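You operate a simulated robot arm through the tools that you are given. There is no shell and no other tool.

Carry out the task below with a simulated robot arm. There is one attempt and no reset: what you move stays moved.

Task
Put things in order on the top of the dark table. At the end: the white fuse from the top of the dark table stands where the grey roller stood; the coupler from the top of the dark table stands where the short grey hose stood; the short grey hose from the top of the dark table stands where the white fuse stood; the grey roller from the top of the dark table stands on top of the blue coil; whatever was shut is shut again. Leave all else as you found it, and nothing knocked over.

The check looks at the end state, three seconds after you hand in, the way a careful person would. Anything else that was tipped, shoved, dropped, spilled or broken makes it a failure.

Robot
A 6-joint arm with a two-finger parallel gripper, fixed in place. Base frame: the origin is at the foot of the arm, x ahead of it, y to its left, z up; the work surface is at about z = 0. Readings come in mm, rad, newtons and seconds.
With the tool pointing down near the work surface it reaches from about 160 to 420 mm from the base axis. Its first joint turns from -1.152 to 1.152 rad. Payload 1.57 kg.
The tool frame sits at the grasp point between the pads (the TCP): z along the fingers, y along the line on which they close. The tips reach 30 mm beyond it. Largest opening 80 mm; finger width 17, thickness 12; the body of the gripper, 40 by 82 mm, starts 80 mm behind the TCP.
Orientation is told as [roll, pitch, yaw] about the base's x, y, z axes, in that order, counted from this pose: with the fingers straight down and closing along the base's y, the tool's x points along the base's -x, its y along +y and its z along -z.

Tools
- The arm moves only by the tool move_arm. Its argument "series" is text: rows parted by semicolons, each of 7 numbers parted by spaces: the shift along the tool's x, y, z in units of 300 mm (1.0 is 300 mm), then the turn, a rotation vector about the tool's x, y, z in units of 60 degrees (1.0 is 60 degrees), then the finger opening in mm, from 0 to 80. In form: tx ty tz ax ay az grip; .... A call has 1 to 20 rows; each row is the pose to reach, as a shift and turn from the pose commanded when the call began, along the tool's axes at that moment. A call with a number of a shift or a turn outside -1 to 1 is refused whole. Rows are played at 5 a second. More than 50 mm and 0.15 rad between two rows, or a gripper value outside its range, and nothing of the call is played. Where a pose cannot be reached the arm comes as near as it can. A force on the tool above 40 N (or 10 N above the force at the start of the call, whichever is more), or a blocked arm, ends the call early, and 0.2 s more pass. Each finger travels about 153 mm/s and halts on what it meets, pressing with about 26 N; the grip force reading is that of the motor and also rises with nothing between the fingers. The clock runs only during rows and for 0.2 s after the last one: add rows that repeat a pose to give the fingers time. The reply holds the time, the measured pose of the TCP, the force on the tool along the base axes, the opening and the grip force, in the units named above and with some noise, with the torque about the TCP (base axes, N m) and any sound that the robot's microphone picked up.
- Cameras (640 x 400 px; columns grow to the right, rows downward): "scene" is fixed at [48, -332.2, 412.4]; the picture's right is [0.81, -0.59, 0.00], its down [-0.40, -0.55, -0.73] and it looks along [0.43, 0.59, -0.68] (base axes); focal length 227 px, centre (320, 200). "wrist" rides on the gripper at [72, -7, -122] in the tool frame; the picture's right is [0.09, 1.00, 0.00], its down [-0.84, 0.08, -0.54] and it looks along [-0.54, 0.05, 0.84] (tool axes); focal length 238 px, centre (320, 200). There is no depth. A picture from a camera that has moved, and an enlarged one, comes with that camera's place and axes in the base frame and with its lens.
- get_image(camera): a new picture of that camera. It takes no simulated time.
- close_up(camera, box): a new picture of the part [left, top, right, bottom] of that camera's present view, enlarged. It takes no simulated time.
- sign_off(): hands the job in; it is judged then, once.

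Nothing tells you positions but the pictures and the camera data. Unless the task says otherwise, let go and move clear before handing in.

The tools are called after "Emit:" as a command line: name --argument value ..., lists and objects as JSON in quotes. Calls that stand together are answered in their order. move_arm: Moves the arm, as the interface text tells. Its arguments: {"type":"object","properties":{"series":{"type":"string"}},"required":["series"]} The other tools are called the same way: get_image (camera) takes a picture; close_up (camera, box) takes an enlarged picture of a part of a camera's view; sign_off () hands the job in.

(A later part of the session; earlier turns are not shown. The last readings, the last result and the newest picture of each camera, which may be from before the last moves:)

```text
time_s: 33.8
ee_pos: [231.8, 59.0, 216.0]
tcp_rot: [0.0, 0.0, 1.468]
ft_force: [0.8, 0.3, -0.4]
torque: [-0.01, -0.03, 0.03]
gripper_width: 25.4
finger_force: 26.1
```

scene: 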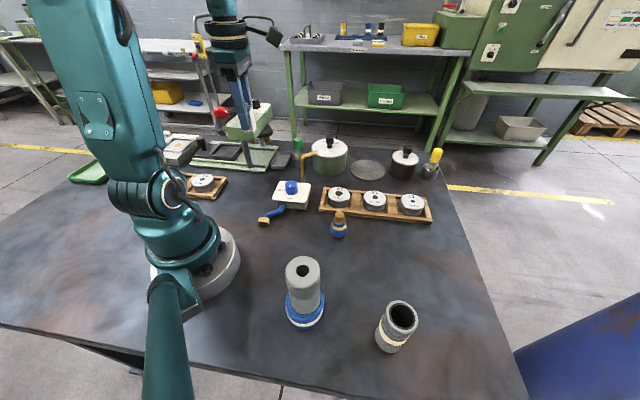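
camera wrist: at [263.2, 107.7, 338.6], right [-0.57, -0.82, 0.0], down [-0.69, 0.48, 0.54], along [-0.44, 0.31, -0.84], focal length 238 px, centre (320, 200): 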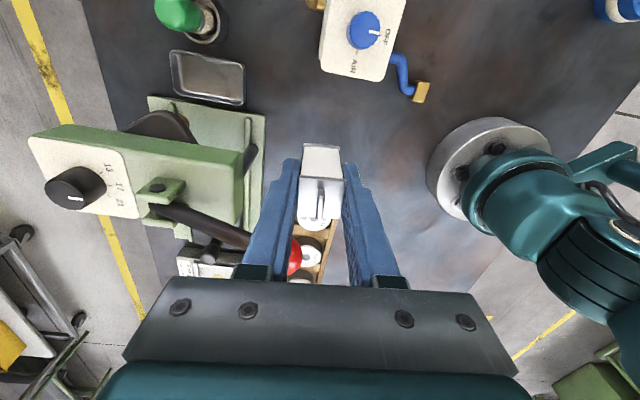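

On course. Next stage toward the front right, turning further back.

Emit:
move_arm --series "0.0615 -0.0126 0 0 0 0.1125 15; 0.123 -0.025 0 0 0 0.225 15; 0.1845 -0.038 0 0 0 0.3375 15; 0.246 -0.05 0 0 0 0.45 15; 0.3075 -0.063 0 0 0 0.5625 15; 0.369 -0.076 0 0 0 0.675 15; 0.4305 -0.088 0 0 0 0.7875 15; 0.492 -0.101 0 0 0 0.9 15; 0.492 -0.101 0 0 0 0.9 15"

Emit:
get_image --camera "wrist"

```text
time_s: 35.8
ee_pos: [244.7, -91.1, 215.8]
tcp_rot: [0.001, 0.0, 0.524]
ft_force: [-0.6, 0.6, -1.5]
torque: [-0.01, 0.01, 0.02]
gripper_width: 25.1
finger_force: 26.2
```

```text
taken
camera wrist: at [186.0, -131.5, 338.3], right [-0.58, 0.82, 0.0], down [0.69, 0.48, 0.54], along [0.44, 0.31, -0.84], focal length 238 px, centre (320, 200)
```

wrist: 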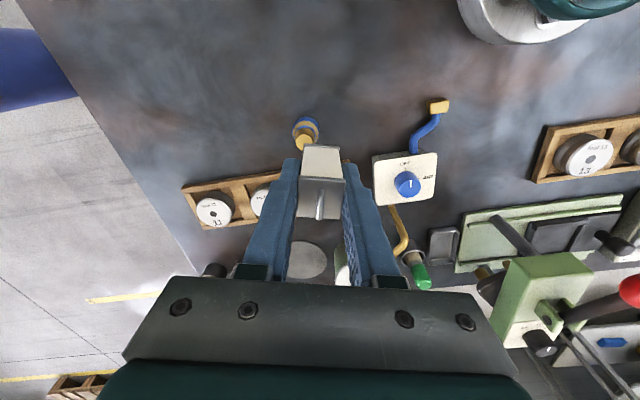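

The fuse still hangs straight. I move over the roller's old spot and lower to a safe height for a check.

Emit:
move_arm --series "0.03 -0.1 0.05 0 0 0 15; 0.06 -0.2 0.1 0 0 0 15; 0.09 -0.3 0.15 0 0 0 15; 0.1095 -0.378 0.2 0 0 0 15; 0.1095 -0.378 0.28 0 0 0 15; 0.1095 -0.378 0.354 0 0 0 15; 0.1095 -0.378 0.354 0 0 0 15"

Emit:
get_image --camera "wrist"

Emit:
get_image --camera "scene"

```text
time_s: 37.4
ee_pos: [274.5, -205.4, 109.3]
tcp_rot: [0.0, 0.001, 0.525]
ft_force: [0.5, 0.0, -0.3]
torque: [0.02, -0.01, -0.02]
gripper_width: 25.2
finger_force: 25.8
```

```text
taken
camera wrist: at [214.9, -245.5, 231.0], right [-0.58, 0.82, 0.0], down [0.69, 0.49, 0.54], along [0.44, 0.31, -0.84], focal length 238 px, centre (320, 200)
```

wrist: 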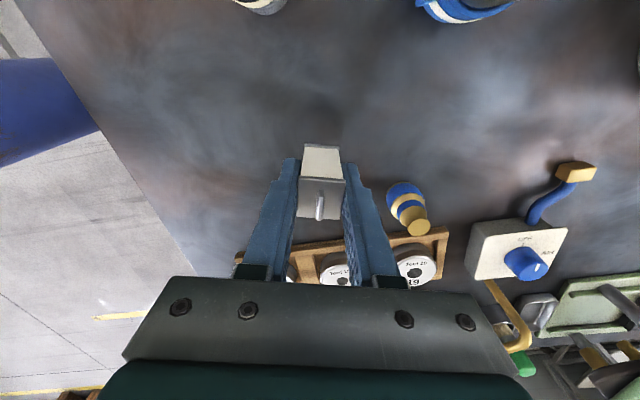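

```text
taken
```

scene: 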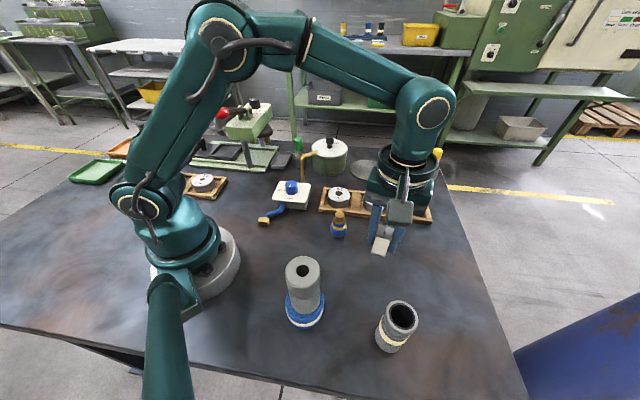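

Aligned over the spot. I lower to just above the table.

Emit:
move_arm --series "0.003 -0.001 0.06 0 0 0 15; 0.003 -0.001 0.12 0 0 0 15; 0.003 -0.001 0.17 0 0 0 15; 0.003 -0.001 0.2 0 0 0 15; 0.003 -0.001 0.216 0 0 0 15; 0.003 -0.001 0.216 0 0 0 15; 0.003 -0.001 0.216 0 0 0 15"

Emit:
get_image --camera "wrist"

Emit:
close_up --camera "scene" --box '[330, 190, 450, 310]'

```text
time_s: 39.0
ee_pos: [273.7, -205.2, 45.5]
tcp_rot: [0.0, -0.001, 0.525]
ft_force: [0.6, 0.9, -0.9]
torque: [0.01, 0.02, -0.01]
gripper_width: 25.2
finger_force: 26.1
```

```text
taken
camera wrist: at [214.9, -246.1, 166.9], right [-0.58, 0.82, 0.0], down [0.68, 0.49, 0.54], along [0.44, 0.31, -0.84], focal length 238 px, centre (320, 200)
```

wrist: 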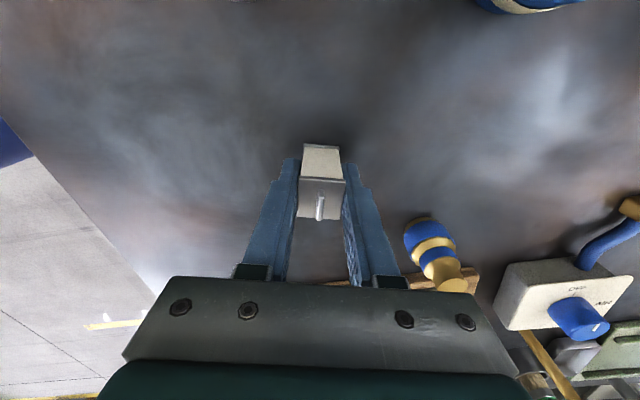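

```text
3.33 times, centred on (390, 250) of scene
camera zoom: at [48.0, -332.2, 412.4], right [0.81, -0.59, 0.0], down [-0.4, -0.55, -0.73], along [0.43, 0.59, -0.68], focal length 758 px, centre (87, 33)
```

zoom: 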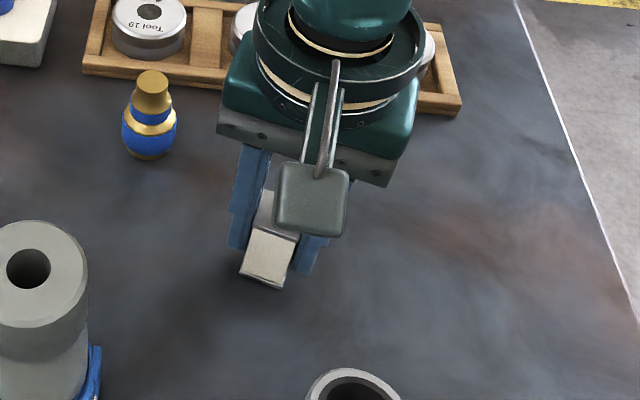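

About 3 mm above the table. I step down gently, watching the force.

Emit:
move_arm --series "0 0 0.003 0 0 0 15; 0 0 0.006 0 0 0 15; 0 0 0.007 0 0 0 15; 0 0 0.007 0 0 0 15"

```text
time_s: 40.0
ee_pos: [273.1, -204.5, 43.5]
tcp_rot: [0.002, 0.002, 0.527]
ft_force: [0.4, 0.3, -1.0]
torque: [0.01, 0.01, 0.01]
gripper_width: 25.0
finger_force: 26.3
```

Emit:
move_arm --series "0 0 0.0015 0 0 0 15; 0 0 0.0025 0 0 0 15; 0 0 0.0025 0 0 0 15"

```text
time_s: 40.8
ee_pos: [273.0, -205.9, 42.6]
tcp_rot: [0.001, -0.002, 0.526]
ft_force: [-0.3, -0.1, 1.0]
torque: [0.03, 0.01, 0.0]
gripper_width: 25.2
finger_force: 25.6
```

Force is just turning upward, likely near contact. One more third of a millimetre.

Emit:
move_arm --series "0 0 0.001 0 0 0 15; 0 0 0.001 0 0 0 15"

```text
time_s: 41.4
ee_pos: [273.7, -205.7, 42.1]
tcp_rot: [-0.001, 0.0, 0.524]
ft_force: [-3.6, 2.3, 12.8]
torque: [0.07, 0.18, -0.02]
gripper_width: 25.3
finger_force: 25.7
```

Firm contact with the table. I ease up a little and then open.

Emit:
move_arm --series "0 0 -0.0006 0 0 0 15; 0 0 -0.0006 0 0 0 15"

```text
time_s: 42.0
ee_pos: [272.6, -206.0, 42.2]
tcp_rot: [-0.001, -0.002, 0.526]
ft_force: [-1.6, 0.7, 9.2]
torque: [-0.05, 0.13, 0.03]
gripper_width: 25.2
finger_force: 25.9
```

Emit:
move_arm --series "0 0 -0.0008 0 0 0 15; 0 0 -0.0008 0 0 0 15"

```text
time_s: 42.6
ee_pos: [273.3, -205.1, 41.2]
tcp_rot: [-0.001, -0.003, 0.525]
ft_force: [0.9, -2.1, 3.6]
torque: [-0.09, 0.0, 0.03]
gripper_width: 25.1
finger_force: 25.0
```

The contact force is now small. I open the fingers and check that the fuse stands.

Emit:
move_arm --series "0 0 0 0 0 0 28; 0 0 0 0 0 0 34; 0 0 0 0 0 0 44; 0 0 0 0 0 0 54; 0 0 0 0 0 0 54"

Emit:
get_image --camera "wrist"

Emit:
close_up --camera "scene" --box '[330, 190, 450, 310]'

```text
time_s: 43.8
ee_pos: [272.4, -205.4, 42.6]
tcp_rot: [0.0, 0.0, 0.526]
ft_force: [-0.9, 0.3, 0.4]
torque: [-0.01, -0.02, -0.01]
gripper_width: 54.0
finger_force: 0.0
```

```text
taken
camera wrist: at [214.3, -245.9, 164.1], right [-0.58, 0.82, 0.0], down [0.68, 0.49, 0.54], along [0.44, 0.31, -0.84], focal length 238 px, centre (320, 200)
```

wrist: 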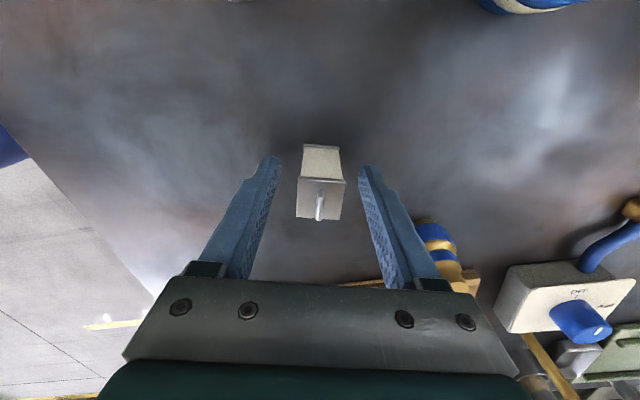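

```text
3.33 times, centred on (390, 250) of scene
camera zoom: at [48.0, -332.2, 412.4], right [0.81, -0.59, 0.0], down [-0.4, -0.55, -0.73], along [0.43, 0.59, -0.68], focal length 758 px, centre (87, 33)
```

zoom: 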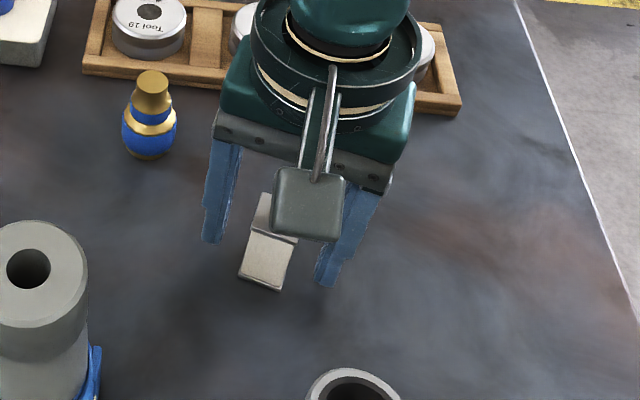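

The fuse stands upright at the roller's old spot. I rise straight up and move over toward the grey hose.

Emit:
move_arm --series "0 0 -0.04 0 0 0 54; 0 0 -0.12 0 0 0 54; 0 0 -0.22 0 0 0 54; 0 0 -0.33 0 0 0 60; 0 0 -0.44 0 0 0 80; 0.09 -0.043 -0.44 0 0 0 80; 0.18 -0.086 -0.44 0 0 0 80; 0.27 -0.129 -0.44 0 0 0 80; 0.37 -0.172 -0.44 0 0 0 80; 0.37 -0.172 -0.44 0 0 0 80"

Emit:
get_image --camera "wrist"

Emit:
get_image --camera "scene"

```text
time_s: 46.0
ee_pos: [203.8, -306.2, 173.1]
tcp_rot: [0.0, 0.0, 0.526]
ft_force: [0.3, 0.7, -0.5]
torque: [0.01, -0.02, -0.01]
gripper_width: 80.3
finger_force: 0.0
```

```text
taken
camera wrist: at [144.4, -346.7, 295.7], right [-0.58, 0.82, 0.0], down [0.68, 0.49, 0.54], along [0.44, 0.31, -0.84], focal length 238 px, centre (320, 200)
```

wrist: 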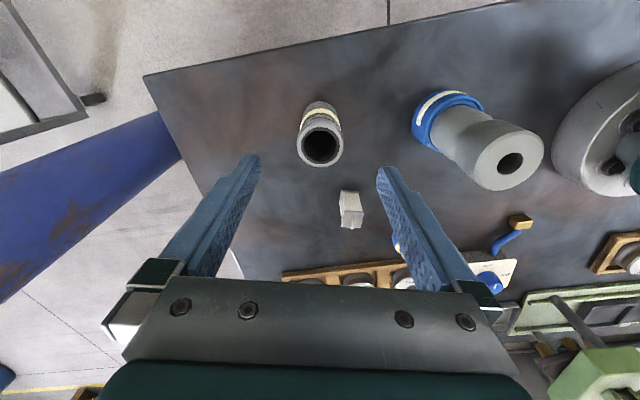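

```text
taken
```

scene: 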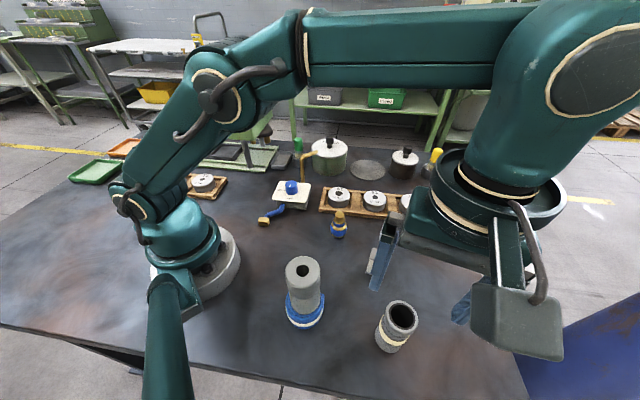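

The hose is just below, slightly toward the camera. I zoom in to fix its centre.

Emit:
close_up --camera "wrist" --box '[270, 80, 370, 180]'

Emit:
close_up --camera "scene" --box '[360, 290, 440, 360]'

```text
4.00 times, centred on (320, 130) of wrist
camera zoom: at [144.4, -346.7, 295.7], right [-0.58, 0.82, 0.0], down [0.68, 0.49, 0.54], along [0.44, 0.31, -0.84], focal length 953 px, centre (320, 480)
```

zoom: 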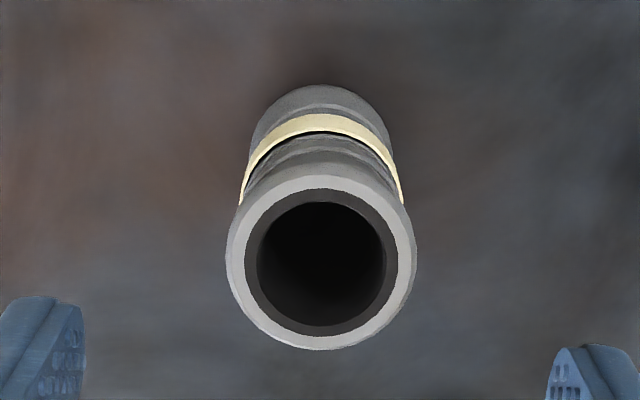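

```text
5.71 times, centred on (400, 325) of scene
camera zoom: at [48.0, -332.2, 412.4], right [0.81, -0.59, 0.0], down [-0.4, -0.55, -0.73], along [0.43, 0.59, -0.68], focal length 1299 px, centre (-137, -514)
```

zoom: 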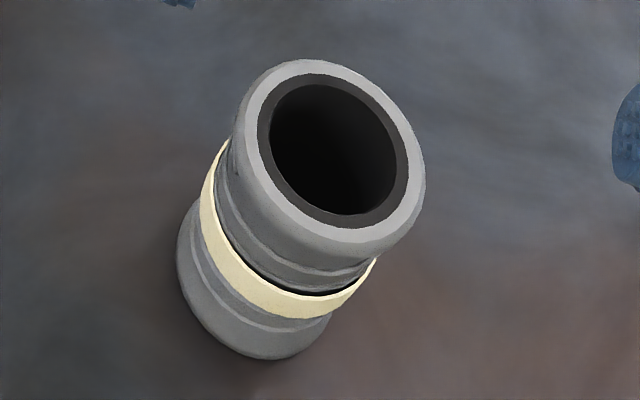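

The hose is upright, centred near (204, -303.8), 95 mm tall, about 41 mm wide. I lower the open fingers around it.

Emit:
move_arm --series "-0.0035 0.0007 0.07 0 0 0 80; -0.0035 0.0007 0.15 0 0 0 80; -0.0035 0.0007 0.23 0 0 0 80; -0.0035 0.0007 0.31 0 0 0 80; -0.0035 0.0007 0.38 0 0 0 80; -0.0035 0.0007 0.42 0 0 0 80; -0.0035 0.0007 0.42 0 0 0 80; -0.0035 0.0007 0.42 0 0 0 80"

Emit:
get_image --camera "wrist"

Emit:
get_image --camera "scene"

```text
time_s: 47.8
ee_pos: [204.4, -305.5, 47.9]
tcp_rot: [0.0, -0.001, 0.524]
ft_force: [-0.6, 0.7, 1.4]
torque: [0.03, 0.04, 0.03]
gripper_width: 80.0
finger_force: 0.0
```

```text
taken
camera wrist: at [145.3, -345.8, 169.8], right [-0.58, 0.82, 0.0], down [0.69, 0.49, 0.54], along [0.44, 0.31, -0.84], focal length 238 px, centre (320, 200)
```

wrist: 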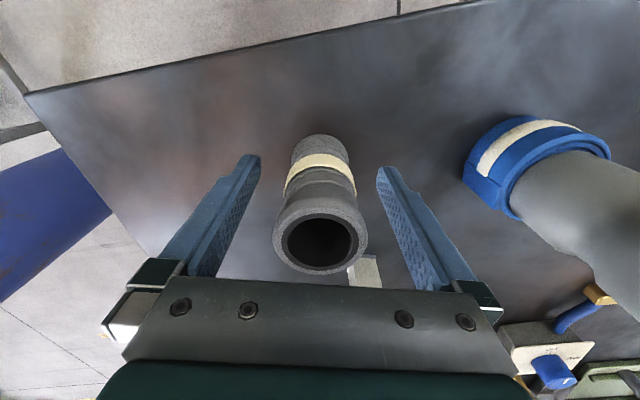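

```text
taken
```

scene: 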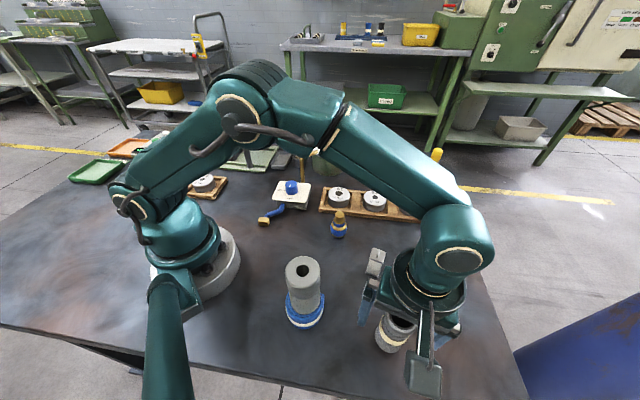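

The hose is centred between the fingers. I close on it.

Emit:
move_arm --series "0 0 0 0 0 0 55; 0 0 0 0 0 0 42; 0 0 0 0 0 0 34; 0 0 0 0 0 0 25; 0 0 0 0 0 0 25"

Emit:
get_image --camera "wrist"

```text
time_s: 49.0
ee_pos: [204.5, -304.4, 48.7]
tcp_rot: [-0.002, 0.0, 0.525]
ft_force: [-1.1, 1.5, 0.8]
torque: [0.08, 0.04, 0.0]
gripper_width: 45.4
finger_force: 26.2
```

```text
taken
camera wrist: at [145.4, -345.8, 170.0], right [-0.58, 0.82, 0.0], down [0.68, 0.49, 0.54], along [0.44, 0.31, -0.84], focal length 238 px, centre (320, 200)
```

wrist: 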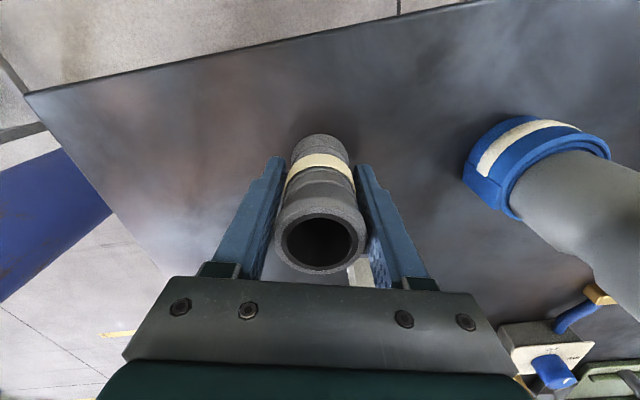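

Held at 45 mm. I lift straight up and check.

Emit:
move_arm --series "0 0 -0.02 0 0 0 25; 0 0 -0.08 0 0 0 25; 0 0 -0.17 0 0 0 25; 0 0 -0.27 0 0 0 25; 0 0 -0.36 0 0 0 25; 0 0 -0.36 0 0 0 25"

Emit:
get_image --camera "wrist"

Emit:
get_image --camera "scene"

```text
time_s: 50.4
ee_pos: [202.8, -304.6, 156.9]
tcp_rot: [-0.001, 0.0, 0.524]
ft_force: [1.0, -0.5, -1.4]
torque: [-0.03, -0.04, -0.03]
gripper_width: 45.1
finger_force: 25.6
```

```text
taken
camera wrist: at [144.7, -345.7, 278.4], right [-0.58, 0.82, 0.0], down [0.68, 0.49, 0.54], along [0.44, 0.31, -0.84], focal length 238 px, centre (320, 200)
```

wrist: 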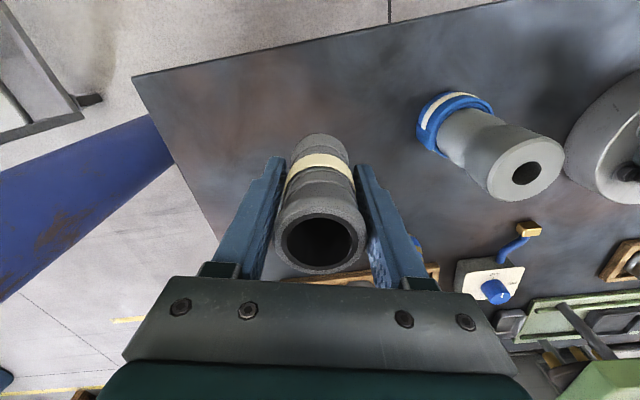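

```text
taken
```

scene: 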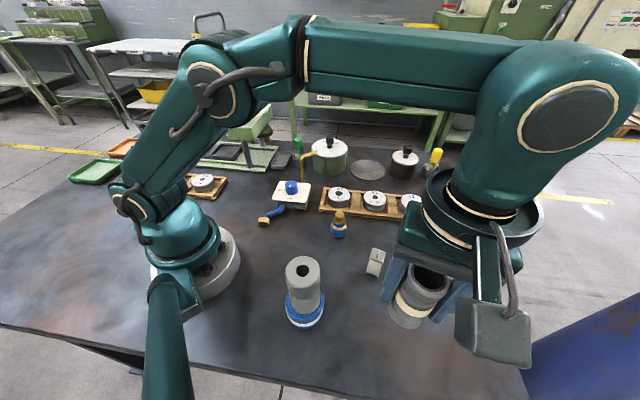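

The hose hangs straight, and the fuse and the roller on the coil are undisturbed. I carry the hose across at height.

Emit:
move_arm --series "-0.04 0.045 -0.033 0 0 0 25; -0.119 0.136 -0.066 0 0 0 25; -0.199 0.228 -0.1 0 0 0 25; -0.278 0.319 -0.132 0 0 0 25; -0.358 0.41 -0.166 0 0 0 25; -0.437 0.5 -0.19 0 0 0 25; -0.4767 0.5462 -0.1987 0 0 0 25; -0.4767 0.5462 -0.1987 0 0 0 25"

```text
time_s: 52.2
ee_pos: [244.4, -91.2, 217.2]
tcp_rot: [0.0, 0.001, 0.526]
ft_force: [-0.3, 0.4, -1.5]
torque: [0.03, 0.0, -0.03]
gripper_width: 45.7
finger_force: 26.6
```

Next stage, moving left while turning the hand toward the angle used for the fuse.

Emit:
move_arm --series "-0.026 0.057 0 0 0 -0.1125 25; -0.052 0.114 0 0 0 -0.225 25; -0.078 0.172 0 0 0 -0.3375 25; -0.104 0.229 0 0 0 -0.45 25; -0.13 0.286 0 0 0 -0.5625 25; -0.156 0.343 0 0 0 -0.675 25; -0.182 0.4 0 0 0 -0.7875 25; -0.2075 0.4576 0 0 0 -0.9 25; -0.2075 0.4576 0 0 0 -0.9 25"

Emit:
get_image --camera "wrist"

```text
time_s: 54.2
ee_pos: [230.0, 58.6, 216.0]
tcp_rot: [-0.001, -0.001, 1.47]
ft_force: [0.1, 0.0, -0.3]
torque: [0.05, -0.02, 0.02]
gripper_width: 45.5
finger_force: 26.4
```

```text
taken
camera wrist: at [229.4, -12.5, 338.0], right [-1.0, 0.01, 0.0], down [0.01, 0.84, 0.54], along [0.01, 0.54, -0.84], focal length 238 px, centre (320, 200)
```

wrist: 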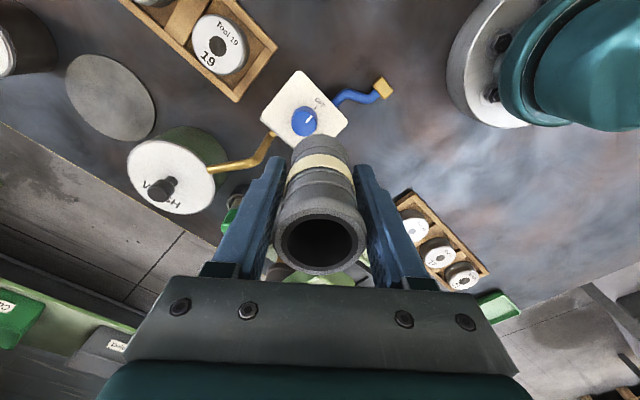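

Now the last part: over the fuse's old spot, turning to about 140°, still high.

Emit:
move_arm --series "-0.036 0.0143 0 0 0 -0.116 25; -0.072 0.0286 0 0 0 -0.232 25; -0.108 0.0429 0 0 0 -0.348 25; -0.144 0.057 0 0 0 -0.464 25; -0.18 0.0714 0 0 0 -0.58 25; -0.216 0.0857 0 0 0 -0.696 25; -0.252 0.1 0 0 0 -0.812 25; -0.288 0.1143 0 0 0 -0.928 25; -0.288 0.1143 0 0 0 -0.928 25; -0.288 0.1143 0 0 0 -0.928 25"

Emit:
get_image --camera "wrist"

Emit:
close_up --camera "scene" --box '[190, 60, 330, 210]'

```text
time_s: 56.4
ee_pos: [205.3, 149.6, 215.2]
tcp_rot: [0.001, -0.001, 2.442]
ft_force: [0.2, -0.2, -0.9]
torque: [0.01, 0.03, -0.01]
gripper_width: 45.0
finger_force: 26.3
```

```text
taken
camera wrist: at [264.4, 108.1, 337.5], right [-0.57, -0.82, 0.0], down [-0.69, 0.48, 0.54], along [-0.44, 0.31, -0.84], focal length 238 px, centre (320, 200)
```

wrist: 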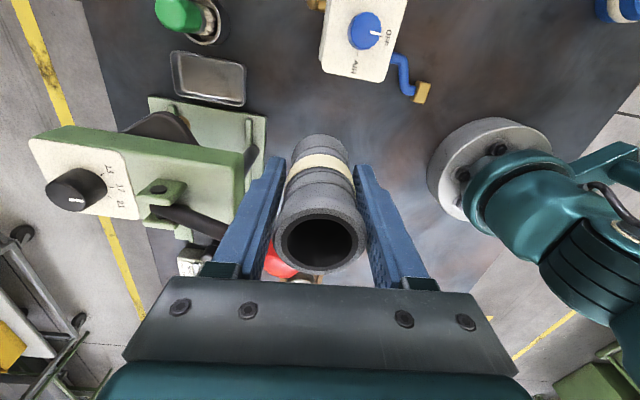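

```text
2.67 times, centred on (260, 135) of scene
camera zoom: at [48.0, -332.2, 412.4], right [0.81, -0.59, 0.0], down [-0.4, -0.55, -0.73], along [0.43, 0.59, -0.68], focal length 606 px, centre (480, 373)
```

zoom: 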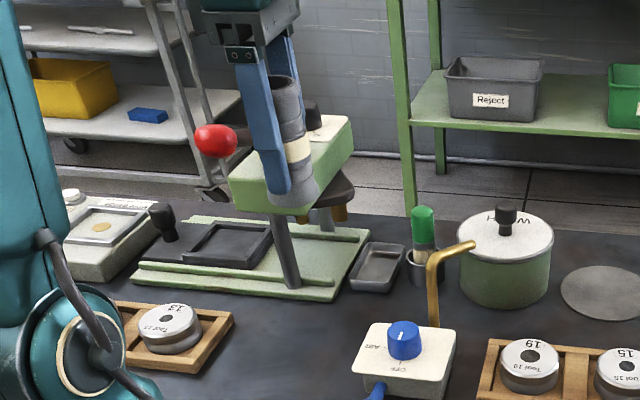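

Positioned over the old fuse spot. I descend part way along the same safe column as before.

Emit:
move_arm --series "0 0 0.07 0 0 0 25; 0 0 0.16 0 0 0 25; 0 0 0.25 0 0 0 25; 0 0 0.34 0 0 0 25; 0 0 0.42 0 0 0 25; 0 0 0.47 0 0 0 25; 0 0 0.47 0 0 0 25"

Emit:
get_image --camera "wrist"

Emit:
close_up --camera "scene" --box '[190, 60, 330, 210]'

```text
time_s: 58.0
ee_pos: [204.8, 148.1, 73.9]
tcp_rot: [-0.001, 0.002, 2.439]
ft_force: [0.3, 0.3, -1.5]
torque: [0.0, 0.04, -0.03]
gripper_width: 45.1
finger_force: 25.6
```

```text
taken
camera wrist: at [264.3, 107.4, 195.7], right [-0.57, -0.82, 0.0], down [-0.69, 0.48, 0.54], along [-0.44, 0.31, -0.84], focal length 238 px, centre (320, 200)
```

wrist: 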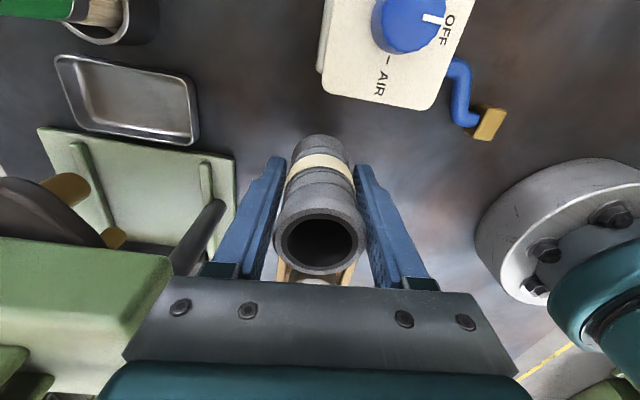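

```text
2.67 times, centred on (260, 135) of scene
camera zoom: at [48.0, -332.2, 412.4], right [0.81, -0.59, 0.0], down [-0.4, -0.55, -0.73], along [0.43, 0.59, -0.68], focal length 606 px, centre (480, 373)
```

zoom: 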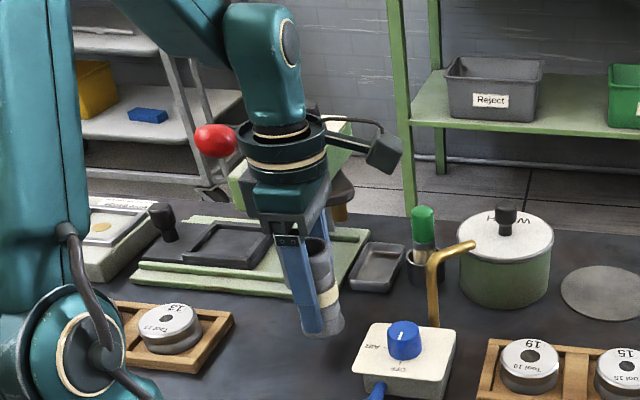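

Clear on all sides. I continue down to just above the table.

Emit:
move_arm --series "-0.0025 -0.0009 0.03 0 0 0 25; -0.0025 -0.0009 0.055 0 0 0 25; -0.0025 -0.0009 0.072 0 0 0 25; -0.0025 -0.0009 0.08 0 0 0 25; -0.0025 -0.0009 0.08 0 0 0 25; -0.0025 -0.0009 0.08 0 0 0 25"

Emit:
get_image --camera "wrist"

Emit:
close_up --camera "scene" --box '[220, 130, 310, 210]'

```text
time_s: 59.4
ee_pos: [205.0, 147.4, 51.3]
tcp_rot: [-0.002, -0.001, 2.44]
ft_force: [0.7, -0.4, -1.3]
torque: [-0.02, 0.02, 0.0]
gripper_width: 45.4
finger_force: 26.3
```

```text
taken
camera wrist: at [264.4, 108.5, 172.9], right [-0.57, -0.82, 0.0], down [-0.69, 0.48, 0.54], along [-0.44, 0.31, -0.84], focal length 238 px, centre (320, 200)
```

wrist: 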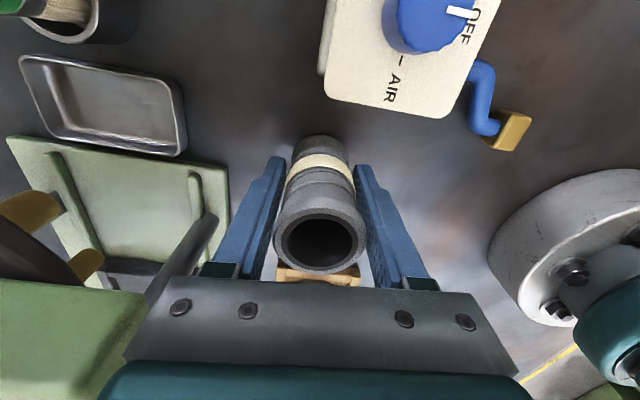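

```text
5.00 times, centred on (265, 170) of scene
camera zoom: at [48.0, -332.2, 412.4], right [0.81, -0.59, 0.0], down [-0.4, -0.55, -0.73], along [0.43, 0.59, -0.68], focal length 1137 px, centre (595, 350)
```

zoom: 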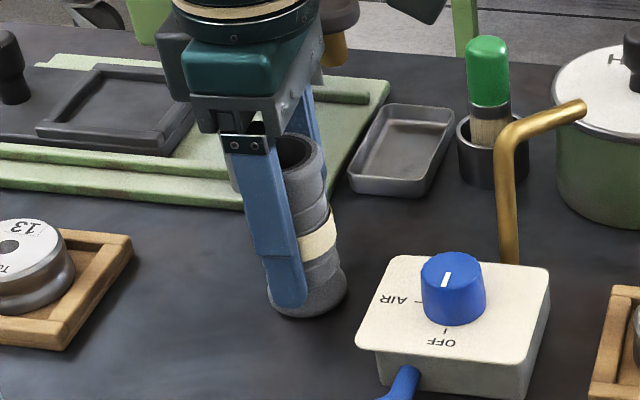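

About 3 mm to go. I step down, watching the force.

Emit:
move_arm --series "0 0 0.003 0 0 0 25; 0 0 0.006 0 0 0 25; 0 0 0.007 0 0 0 25; 0 0 0.007 0 0 0 25"

```text
time_s: 60.4
ee_pos: [203.6, 149.7, 49.8]
tcp_rot: [-0.001, 0.0, 2.441]
ft_force: [-0.3, -1.0, -0.2]
torque: [-0.02, -0.01, 0.01]
gripper_width: 45.0
finger_force: 25.8
```

Emit:
move_arm --series "0 0 0.0015 0 0 0 25; 0 0 0.0025 0 0 0 25; 0 0 0.0025 0 0 0 25"

```text
time_s: 61.2
ee_pos: [206.1, 148.7, 47.8]
tcp_rot: [0.0, 0.0, 2.439]
ft_force: [-0.5, -4.2, 5.3]
torque: [-0.09, 0.04, 0.02]
gripper_width: 45.2
finger_force: 26.3
```

Light contact with the table. I open the fingers moderately and check.

Emit:
move_arm --series "0 0 0 0 0 0 47; 0 0 0 0 0 0 52; 0 0 0 0 0 0 58; 0 0 0 0 0 0 64; 0 0 0 0 0 0 64"

Emit:
get_image --camera "wrist"

Emit:
close_up --camera "scene" --box '[220, 130, 310, 210]'

```text
time_s: 62.4
ee_pos: [204.5, 148.9, 48.1]
tcp_rot: [0.0, 0.001, 2.44]
ft_force: [0.5, 0.1, -0.4]
torque: [0.01, 0.01, -0.01]
gripper_width: 63.9
finger_force: 0.0
```

```text
taken
camera wrist: at [264.1, 108.7, 170.1], right [-0.57, -0.82, 0.0], down [-0.69, 0.48, 0.54], along [-0.44, 0.31, -0.84], focal length 238 px, centre (320, 200)
```

wrist: 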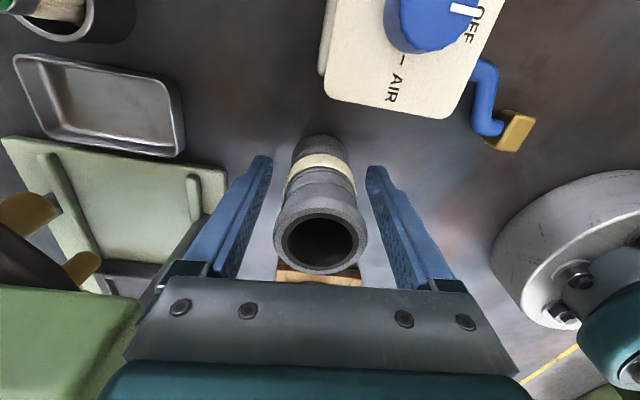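

```text
5.00 times, centred on (265, 170) of scene
camera zoom: at [48.0, -332.2, 412.4], right [0.81, -0.59, 0.0], down [-0.4, -0.55, -0.73], along [0.43, 0.59, -0.68], focal length 1137 px, centre (595, 350)
```

zoom: 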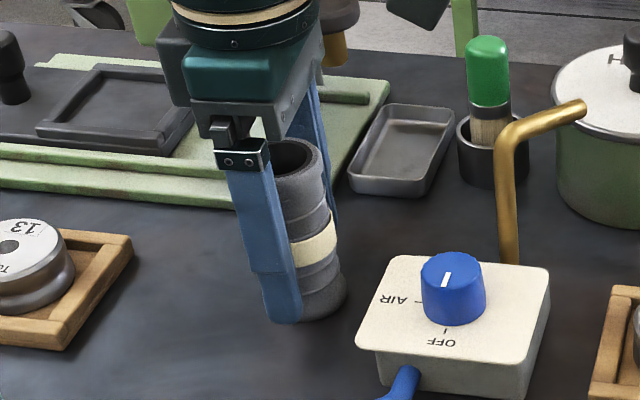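

The hose stands free. I rise straight up clear of it.

Emit:
move_arm --series "0 0 -0.04 0 0 0 64; 0 0 -0.12 0 0 0 64; 0 0 -0.22 0 0 0 64; 0 0 -0.33 0 0 0 64; 0 0 -0.44 0 0 0 64; 0 0 -0.56 0 0 0 64; 0 0 -0.56 0 0 0 64"

Emit:
get_image --camera "wrist"

Emit:
get_image --camera "scene"

```text
time_s: 64.0
ee_pos: [203.1, 150.0, 215.9]
tcp_rot: [-0.002, -0.001, 2.441]
ft_force: [-0.1, 0.0, -0.4]
torque: [0.0, -0.01, 0.0]
gripper_width: 63.7
finger_force: 0.0
```

```text
taken
camera wrist: at [263.2, 108.5, 338.9], right [-0.57, -0.82, 0.0], down [-0.69, 0.48, 0.54], along [-0.44, 0.31, -0.84], focal length 238 px, centre (320, 200)
```

wrist: 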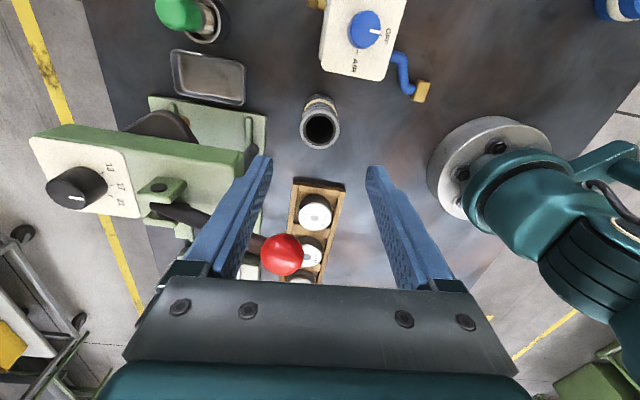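

```text
taken
```

scene: 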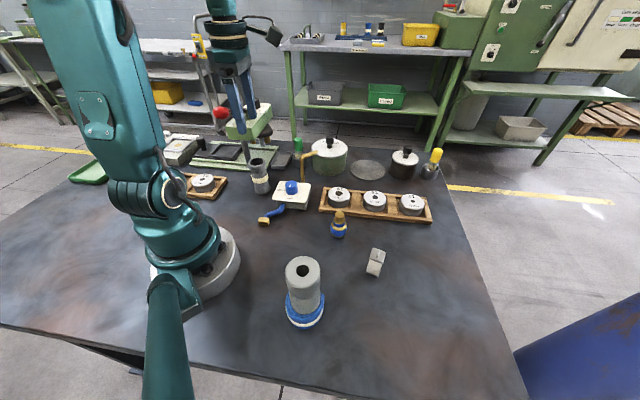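

Everything stands as intended so far. I travel back toward the coupler, turning the hand back in stages.

Emit:
move_arm --series "0.032 0.021 0 0 0 0.116 70; 0.064 0.042 0 0 0 0.232 70; 0.096 0.063 0 0 0 0.349 70; 0.128 0.084 0 0 0 0.465 70; 0.16 0.105 0 0 0 0.581 70; 0.193 0.127 0 0 0 0.697 70; 0.225 0.148 0 0 0 0.814 70; 0.257 0.169 0 0 0 0.93 70; 0.257 0.169 0 0 0 0.93 70"

Emit:
move_arm --series "0.0615 -0.0126 0 0 0 0.1125 80; 0.123 -0.025 0 0 0 0.225 80; 0.1845 -0.038 0 0 0 0.3375 80; 0.246 -0.05 0 0 0 0.45 80; 0.3075 -0.063 0 0 0 0.5625 80; 0.369 -0.076 0 0 0 0.675 80; 0.4305 -0.088 0 0 0 0.7875 80; 0.492 -0.101 0 0 0 0.9 80; 0.492 -0.101 0 0 0 0.9 80"

Emit:
get_image --camera "wrist"

```text
time_s: 66.0
ee_pos: [230.6, 60.4, 217.2]
tcp_rot: [0.001, 0.0, 1.465]
ft_force: [0.2, 1.3, 0.4]
torque: [0.01, 0.02, -0.03]
gripper_width: 69.7
finger_force: 0.1
```

```text
time_s: 68.0
ee_pos: [244.7, -89.3, 217.2]
tcp_rot: [0.0, -0.001, 0.52]
ft_force: [-0.6, 0.1, -0.5]
torque: [0.01, -0.04, 0.03]
gripper_width: 80.0
finger_force: 0.0
```

```text
taken
camera wrist: at [186.9, -130.3, 337.8], right [-0.58, 0.82, 0.0], down [0.69, 0.48, 0.54], along [0.44, 0.31, -0.84], focal length 238 px, centre (320, 200)
```

wrist: 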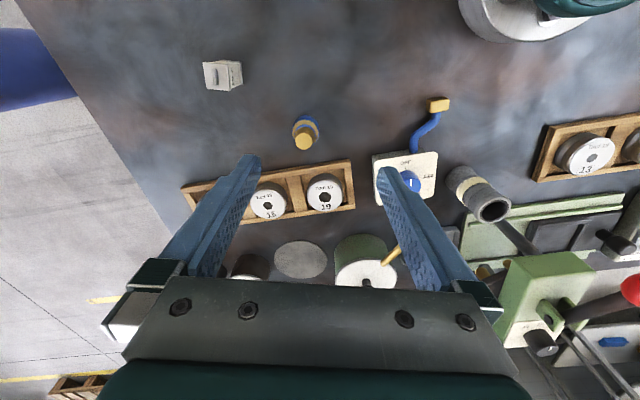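

The coupler is in view, with the tool tray a little behind it. I zoom in to fix its place and the gap to the tray.

Emit:
close_up --camera "wrist" --box '[250, 90, 370, 220]'

Emit:
close_up --camera "scene" --box '[310, 180, 380, 250]'

```text
3.08 times, centred on (310, 155) of wrist
camera zoom: at [186.9, -130.3, 337.8], right [-0.58, 0.82, 0.0], down [0.69, 0.48, 0.54], along [0.44, 0.31, -0.84], focal length 733 px, centre (351, 338)
```

zoom: 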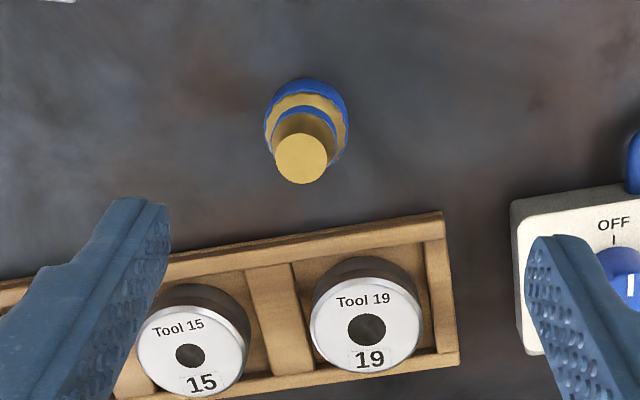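

```text
5.71 times, centred on (345, 215) of scene
camera zoom: at [48.0, -332.2, 412.4], right [0.81, -0.59, 0.0], down [-0.4, -0.55, -0.73], along [0.43, 0.59, -0.68], focal length 1299 px, centre (177, 114)
```

zoom: 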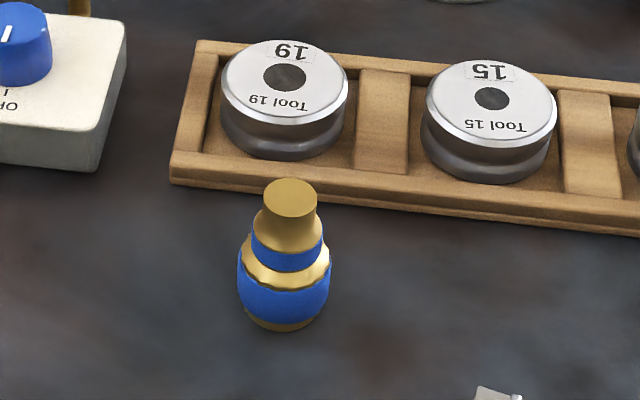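

The coupler stands at about (274, -92.8), 69 mm tall and 36 mm at its widest, low down; the tray edge is 54 mm away and nearly parallel to the closing line. I move over it and come lower.

Emit:
move_arm --series "-0.037 -0.03 0.08 0 0 0 70; -0.074 -0.06 0.16 0 0 0 70; -0.074 -0.06 0.24 0 0 0 70; -0.074 -0.06 0.31 0 0 0 70; -0.074 -0.06 0.34 0 0 0 70; -0.074 -0.06 0.34 0 0 0 70"

Emit:
get_image --camera "wrist"

Emit:
close_up --camera "wrist" --box '[270, 110, 370, 210]'

```text
time_s: 69.4
ee_pos: [274.3, -94.0, 113.8]
tcp_rot: [0.0, -0.002, 0.524]
ft_force: [-1.3, -0.2, -0.7]
torque: [0.02, 0.02, 0.03]
gripper_width: 69.8
finger_force: 0.2
```

```text
taken
camera wrist: at [215.4, -134.5, 235.5], right [-0.58, 0.82, 0.0], down [0.69, 0.48, 0.54], along [0.44, 0.31, -0.84], focal length 238 px, centre (320, 200)
```

wrist: 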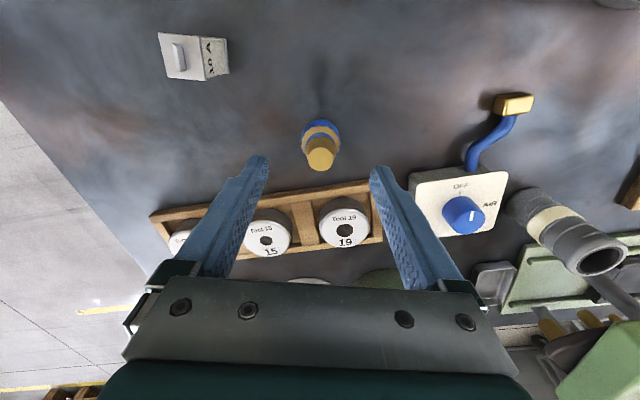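

```text
4.00 times, centred on (320, 160) of wrist
camera zoom: at [215.4, -134.5, 235.5], right [-0.58, 0.82, 0.0], down [0.69, 0.48, 0.54], along [0.44, 0.31, -0.84], focal length 953 px, centre (320, 360)
```

zoom: 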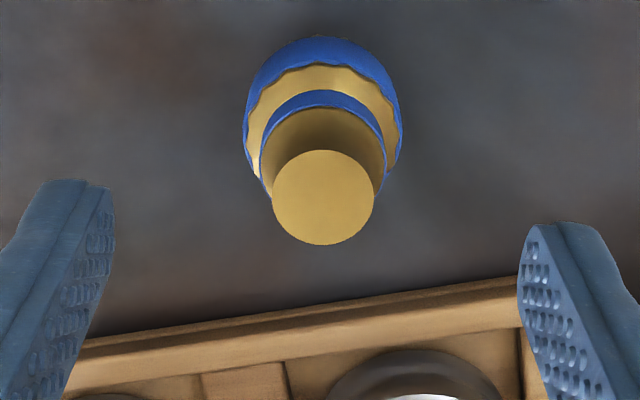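

Centred within a millimetre. I lower the open fingers around the coupler.

Emit:
move_arm --series "0.0033 0.0003 0.06 0 0 0 70; 0.0033 0.0003 0.12 0 0 0 70; 0.0033 0.0003 0.18 0 0 0 70; 0.0033 0.0003 0.23 0 0 0 70; 0.0033 0.0003 0.256 0 0 0 70; 0.0033 0.0003 0.256 0 0 0 70; 0.0033 0.0003 0.256 0 0 0 70"

Emit:
get_image --camera "wrist"

Emit:
close_up --camera "scene" --box '[290, 160, 410, 260]'

```text
time_s: 71.0
ee_pos: [273.2, -94.0, 36.9]
tcp_rot: [0.001, 0.001, 0.524]
ft_force: [-0.4, 0.7, -0.4]
torque: [-0.01, 0.01, 0.0]
gripper_width: 70.1
finger_force: 0.0
```

```text
taken
camera wrist: at [214.2, -135.1, 159.4], right [-0.58, 0.82, 0.0], down [0.69, 0.48, 0.54], along [0.44, 0.31, -0.84], focal length 238 px, centre (320, 200)
```

wrist: 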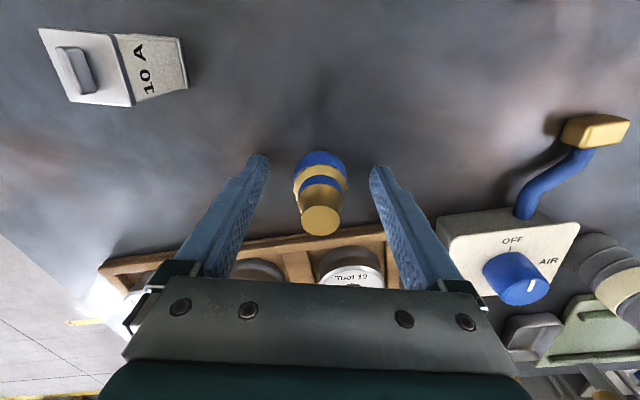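

```text
4.00 times, centred on (350, 210) of scene
camera zoom: at [48.0, -332.2, 412.4], right [0.81, -0.59, 0.0], down [-0.4, -0.55, -0.73], along [0.43, 0.59, -0.68], focal length 909 px, centre (200, 160)
```

zoom: 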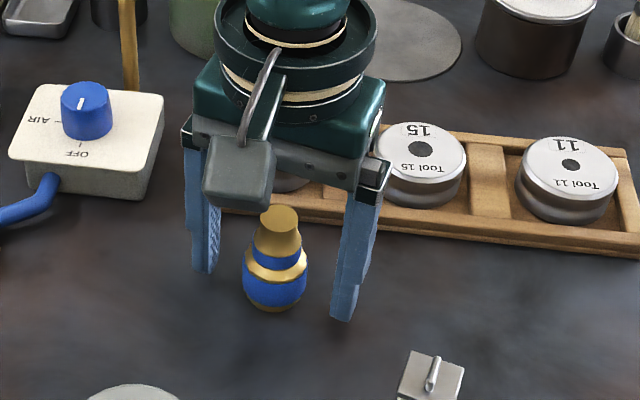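

The fingers straddle the coupler evenly and clear of the tray. I close.

Emit:
move_arm --series "0 0 0 0 0 0 50; 0 0 0 0 0 0 38; 0 0 0 0 0 0 28; 0 0 0 0 0 0 22; 0 0 0 0 0 0 22"

Emit:
get_image --camera "wrist"

Emit:
close_up --camera "scene" --box '[290, 160, 410, 260]'

```text
time_s: 72.2
ee_pos: [272.8, -93.3, 37.0]
tcp_rot: [0.0, -0.002, 0.525]
ft_force: [0.1, 0.3, 0.4]
torque: [0.02, 0.01, 0.01]
gripper_width: 33.1
finger_force: 26.1
```

```text
taken
camera wrist: at [214.2, -135.1, 159.5], right [-0.58, 0.82, 0.0], down [0.69, 0.48, 0.54], along [0.44, 0.31, -0.84], focal length 238 px, centre (320, 200)
```

wrist: 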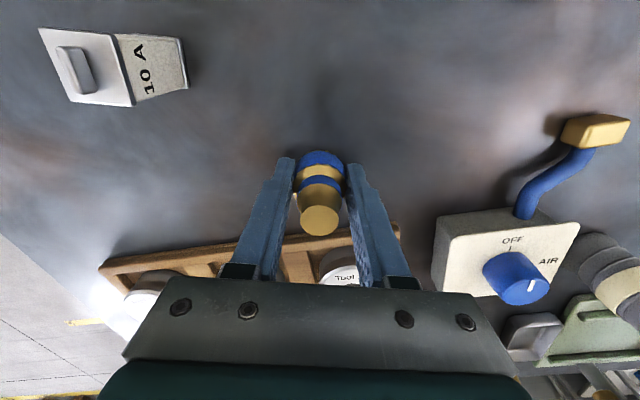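

```text
4.00 times, centred on (350, 210) of scene
camera zoom: at [48.0, -332.2, 412.4], right [0.81, -0.59, 0.0], down [-0.4, -0.55, -0.73], along [0.43, 0.59, -0.68], focal length 909 px, centre (200, 160)
```

zoom: 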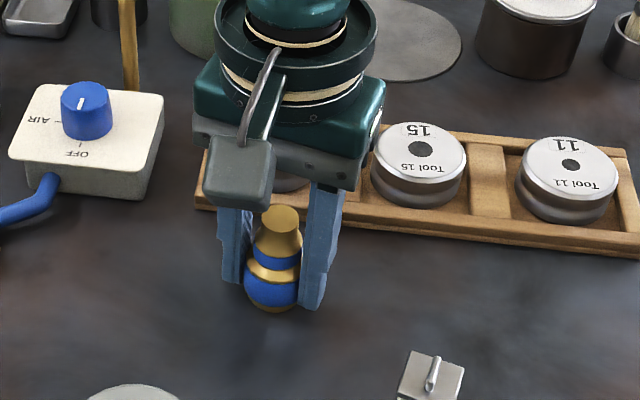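

Held at 33 mm. I lift it straight up.

Emit:
move_arm --series "0 0 -0.02 0 0 0 22; 0 0 -0.08 0 0 0 22; 0 0 -0.17 0 0 0 22; 0 0 -0.27 0 0 0 22; 0 0 -0.38 0 0 0 22; 0 0 -0.38 0 0 0 22"

Emit:
get_image --camera "wrist"

```text
time_s: 73.6
ee_pos: [273.7, -94.0, 150.5]
tcp_rot: [0.001, 0.001, 0.523]
ft_force: [-0.5, -0.8, -1.6]
torque: [0.01, 0.01, -0.02]
gripper_width: 33.1
finger_force: 26.4
```

```text
taken
camera wrist: at [214.0, -135.2, 272.6], right [-0.58, 0.82, 0.0], down [0.69, 0.48, 0.54], along [0.44, 0.31, -0.84], focal length 238 px, centre (320, 200)
```

wrist: 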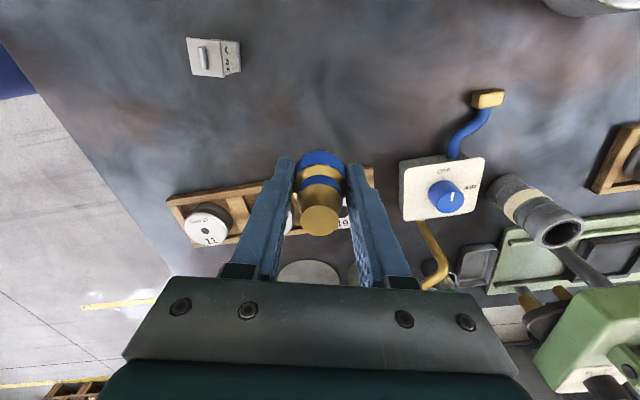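

The coupler comes up cleanly. I carry it to above the hose's old spot.

Emit:
move_arm --series "0.05 -0.045 0 0 0 0 22; 0.14 -0.126 0 0 0 0 22; 0.23 -0.207 0 0 0 0 22; 0.32 -0.289 0 0 0 0 22; 0.41 -0.37 0 0 0 0 22; 0.5 -0.451 0 0 0 0 22; 0.5488 -0.495 0 0 0 0 22; 0.5488 -0.495 0 0 0 0 22; 0.5488 -0.495 0 0 0 0 22"

Emit:
get_image --camera "wrist"

Emit:
get_image --camera "scene"

```text
time_s: 75.6
ee_pos: [204.1, -306.1, 151.0]
tcp_rot: [-0.001, 0.001, 0.523]
ft_force: [-0.4, -1.0, 0.1]
torque: [0.01, -0.01, 0.01]
gripper_width: 32.8
finger_force: 25.5
```

```text
taken
camera wrist: at [145.5, -346.7, 273.0], right [-0.58, 0.82, 0.0], down [0.69, 0.48, 0.54], along [0.44, 0.31, -0.84], focal length 238 px, centre (320, 200)
```

wrist: 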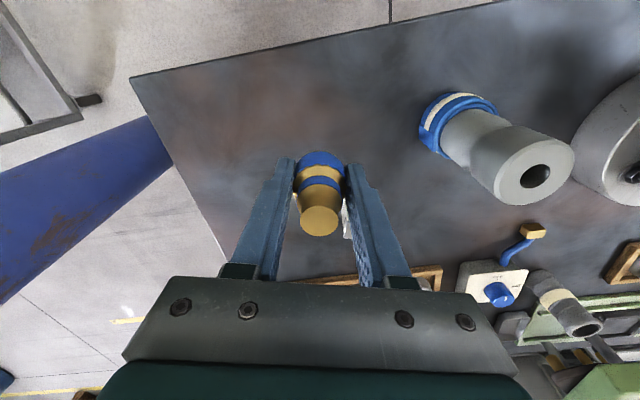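

```text
taken
```

scene: 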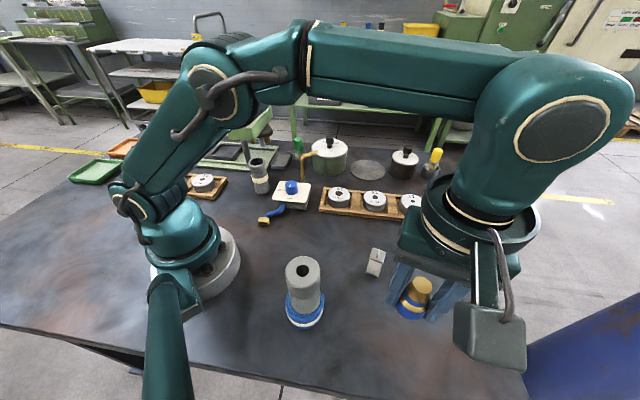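

Over the spot within a millimetre. I lower to just above the table.

Emit:
move_arm --series "-0.0006 0.0023 0.08 0 0 0 22; -0.0006 0.0023 0.16 0 0 0 22; -0.0006 0.0023 0.24 0 0 0 22; -0.0006 0.0023 0.31 0 0 0 22; -0.0006 0.0023 0.35 0 0 0 22; -0.0006 0.0023 0.37 0 0 0 22; -0.0006 0.0023 0.37 0 0 0 22; -0.0006 0.0023 0.37 0 0 0 22"

Emit:
get_image --camera "wrist"

Emit:
close_up --camera "scene" --box '[340, 280, 460, 380]'

```text
time_s: 77.4
ee_pos: [204.9, -303.9, 41.0]
tcp_rot: [0.002, 0.002, 0.525]
ft_force: [0.2, -1.0, -1.4]
torque: [-0.04, 0.01, -0.02]
gripper_width: 32.8
finger_force: 25.9
```

```text
taken
camera wrist: at [146.1, -345.4, 162.2], right [-0.58, 0.82, 0.0], down [0.69, 0.48, 0.54], along [0.44, 0.31, -0.84], focal length 238 px, centre (320, 200)
```

wrist: 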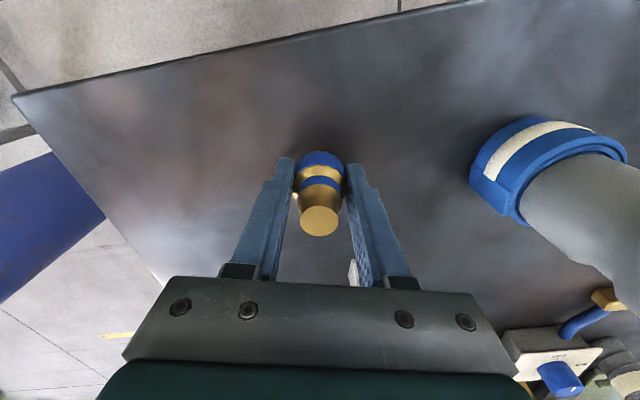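

```text
4.00 times, centred on (400, 330) of scene
camera zoom: at [48.0, -332.2, 412.4], right [0.81, -0.59, 0.0], down [-0.4, -0.55, -0.73], along [0.43, 0.59, -0.68], focal length 909 px, centre (0, -320)
```

zoom: 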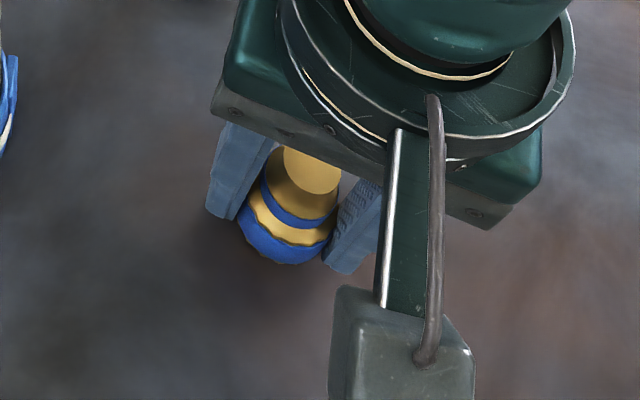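

About 3 mm above the table, well placed. I step down, watching the force.

Emit:
move_arm --series "0 0 0.003 0 0 0 22; 0 0 0.006 0 0 0 22; 0 0 0.007 0 0 0 22; 0 0 0.007 0 0 0 22"

```text
time_s: 78.4
ee_pos: [203.5, -305.5, 37.4]
tcp_rot: [0.0, 0.001, 0.525]
ft_force: [0.1, -0.6, -1.0]
torque: [-0.04, 0.0, -0.01]
gripper_width: 33.0
finger_force: 25.6
```

Emit:
move_arm --series "0 0 0.001 0 0 0 22; 0 0 0.002 0 0 0 22; 0 0 0.002 0 0 0 22"

```text
time_s: 79.2
ee_pos: [203.8, -302.9, 38.2]
tcp_rot: [-0.001, 0.0, 0.522]
ft_force: [0.3, 0.5, -2.0]
torque: [0.0, 0.01, 0.0]
gripper_width: 32.8
finger_force: 26.2
```

Emit:
move_arm --series "0 0 0.001 0 0 0 22; 0 0 0.0015 0 0 0 22; 0 0 0.0015 0 0 0 22"

```text
time_s: 80.0
ee_pos: [204.4, -303.9, 37.0]
tcp_rot: [-0.001, -0.003, 0.525]
ft_force: [1.0, 3.8, 10.7]
torque: [0.18, -0.05, -0.03]
gripper_width: 32.8
finger_force: 25.6
```

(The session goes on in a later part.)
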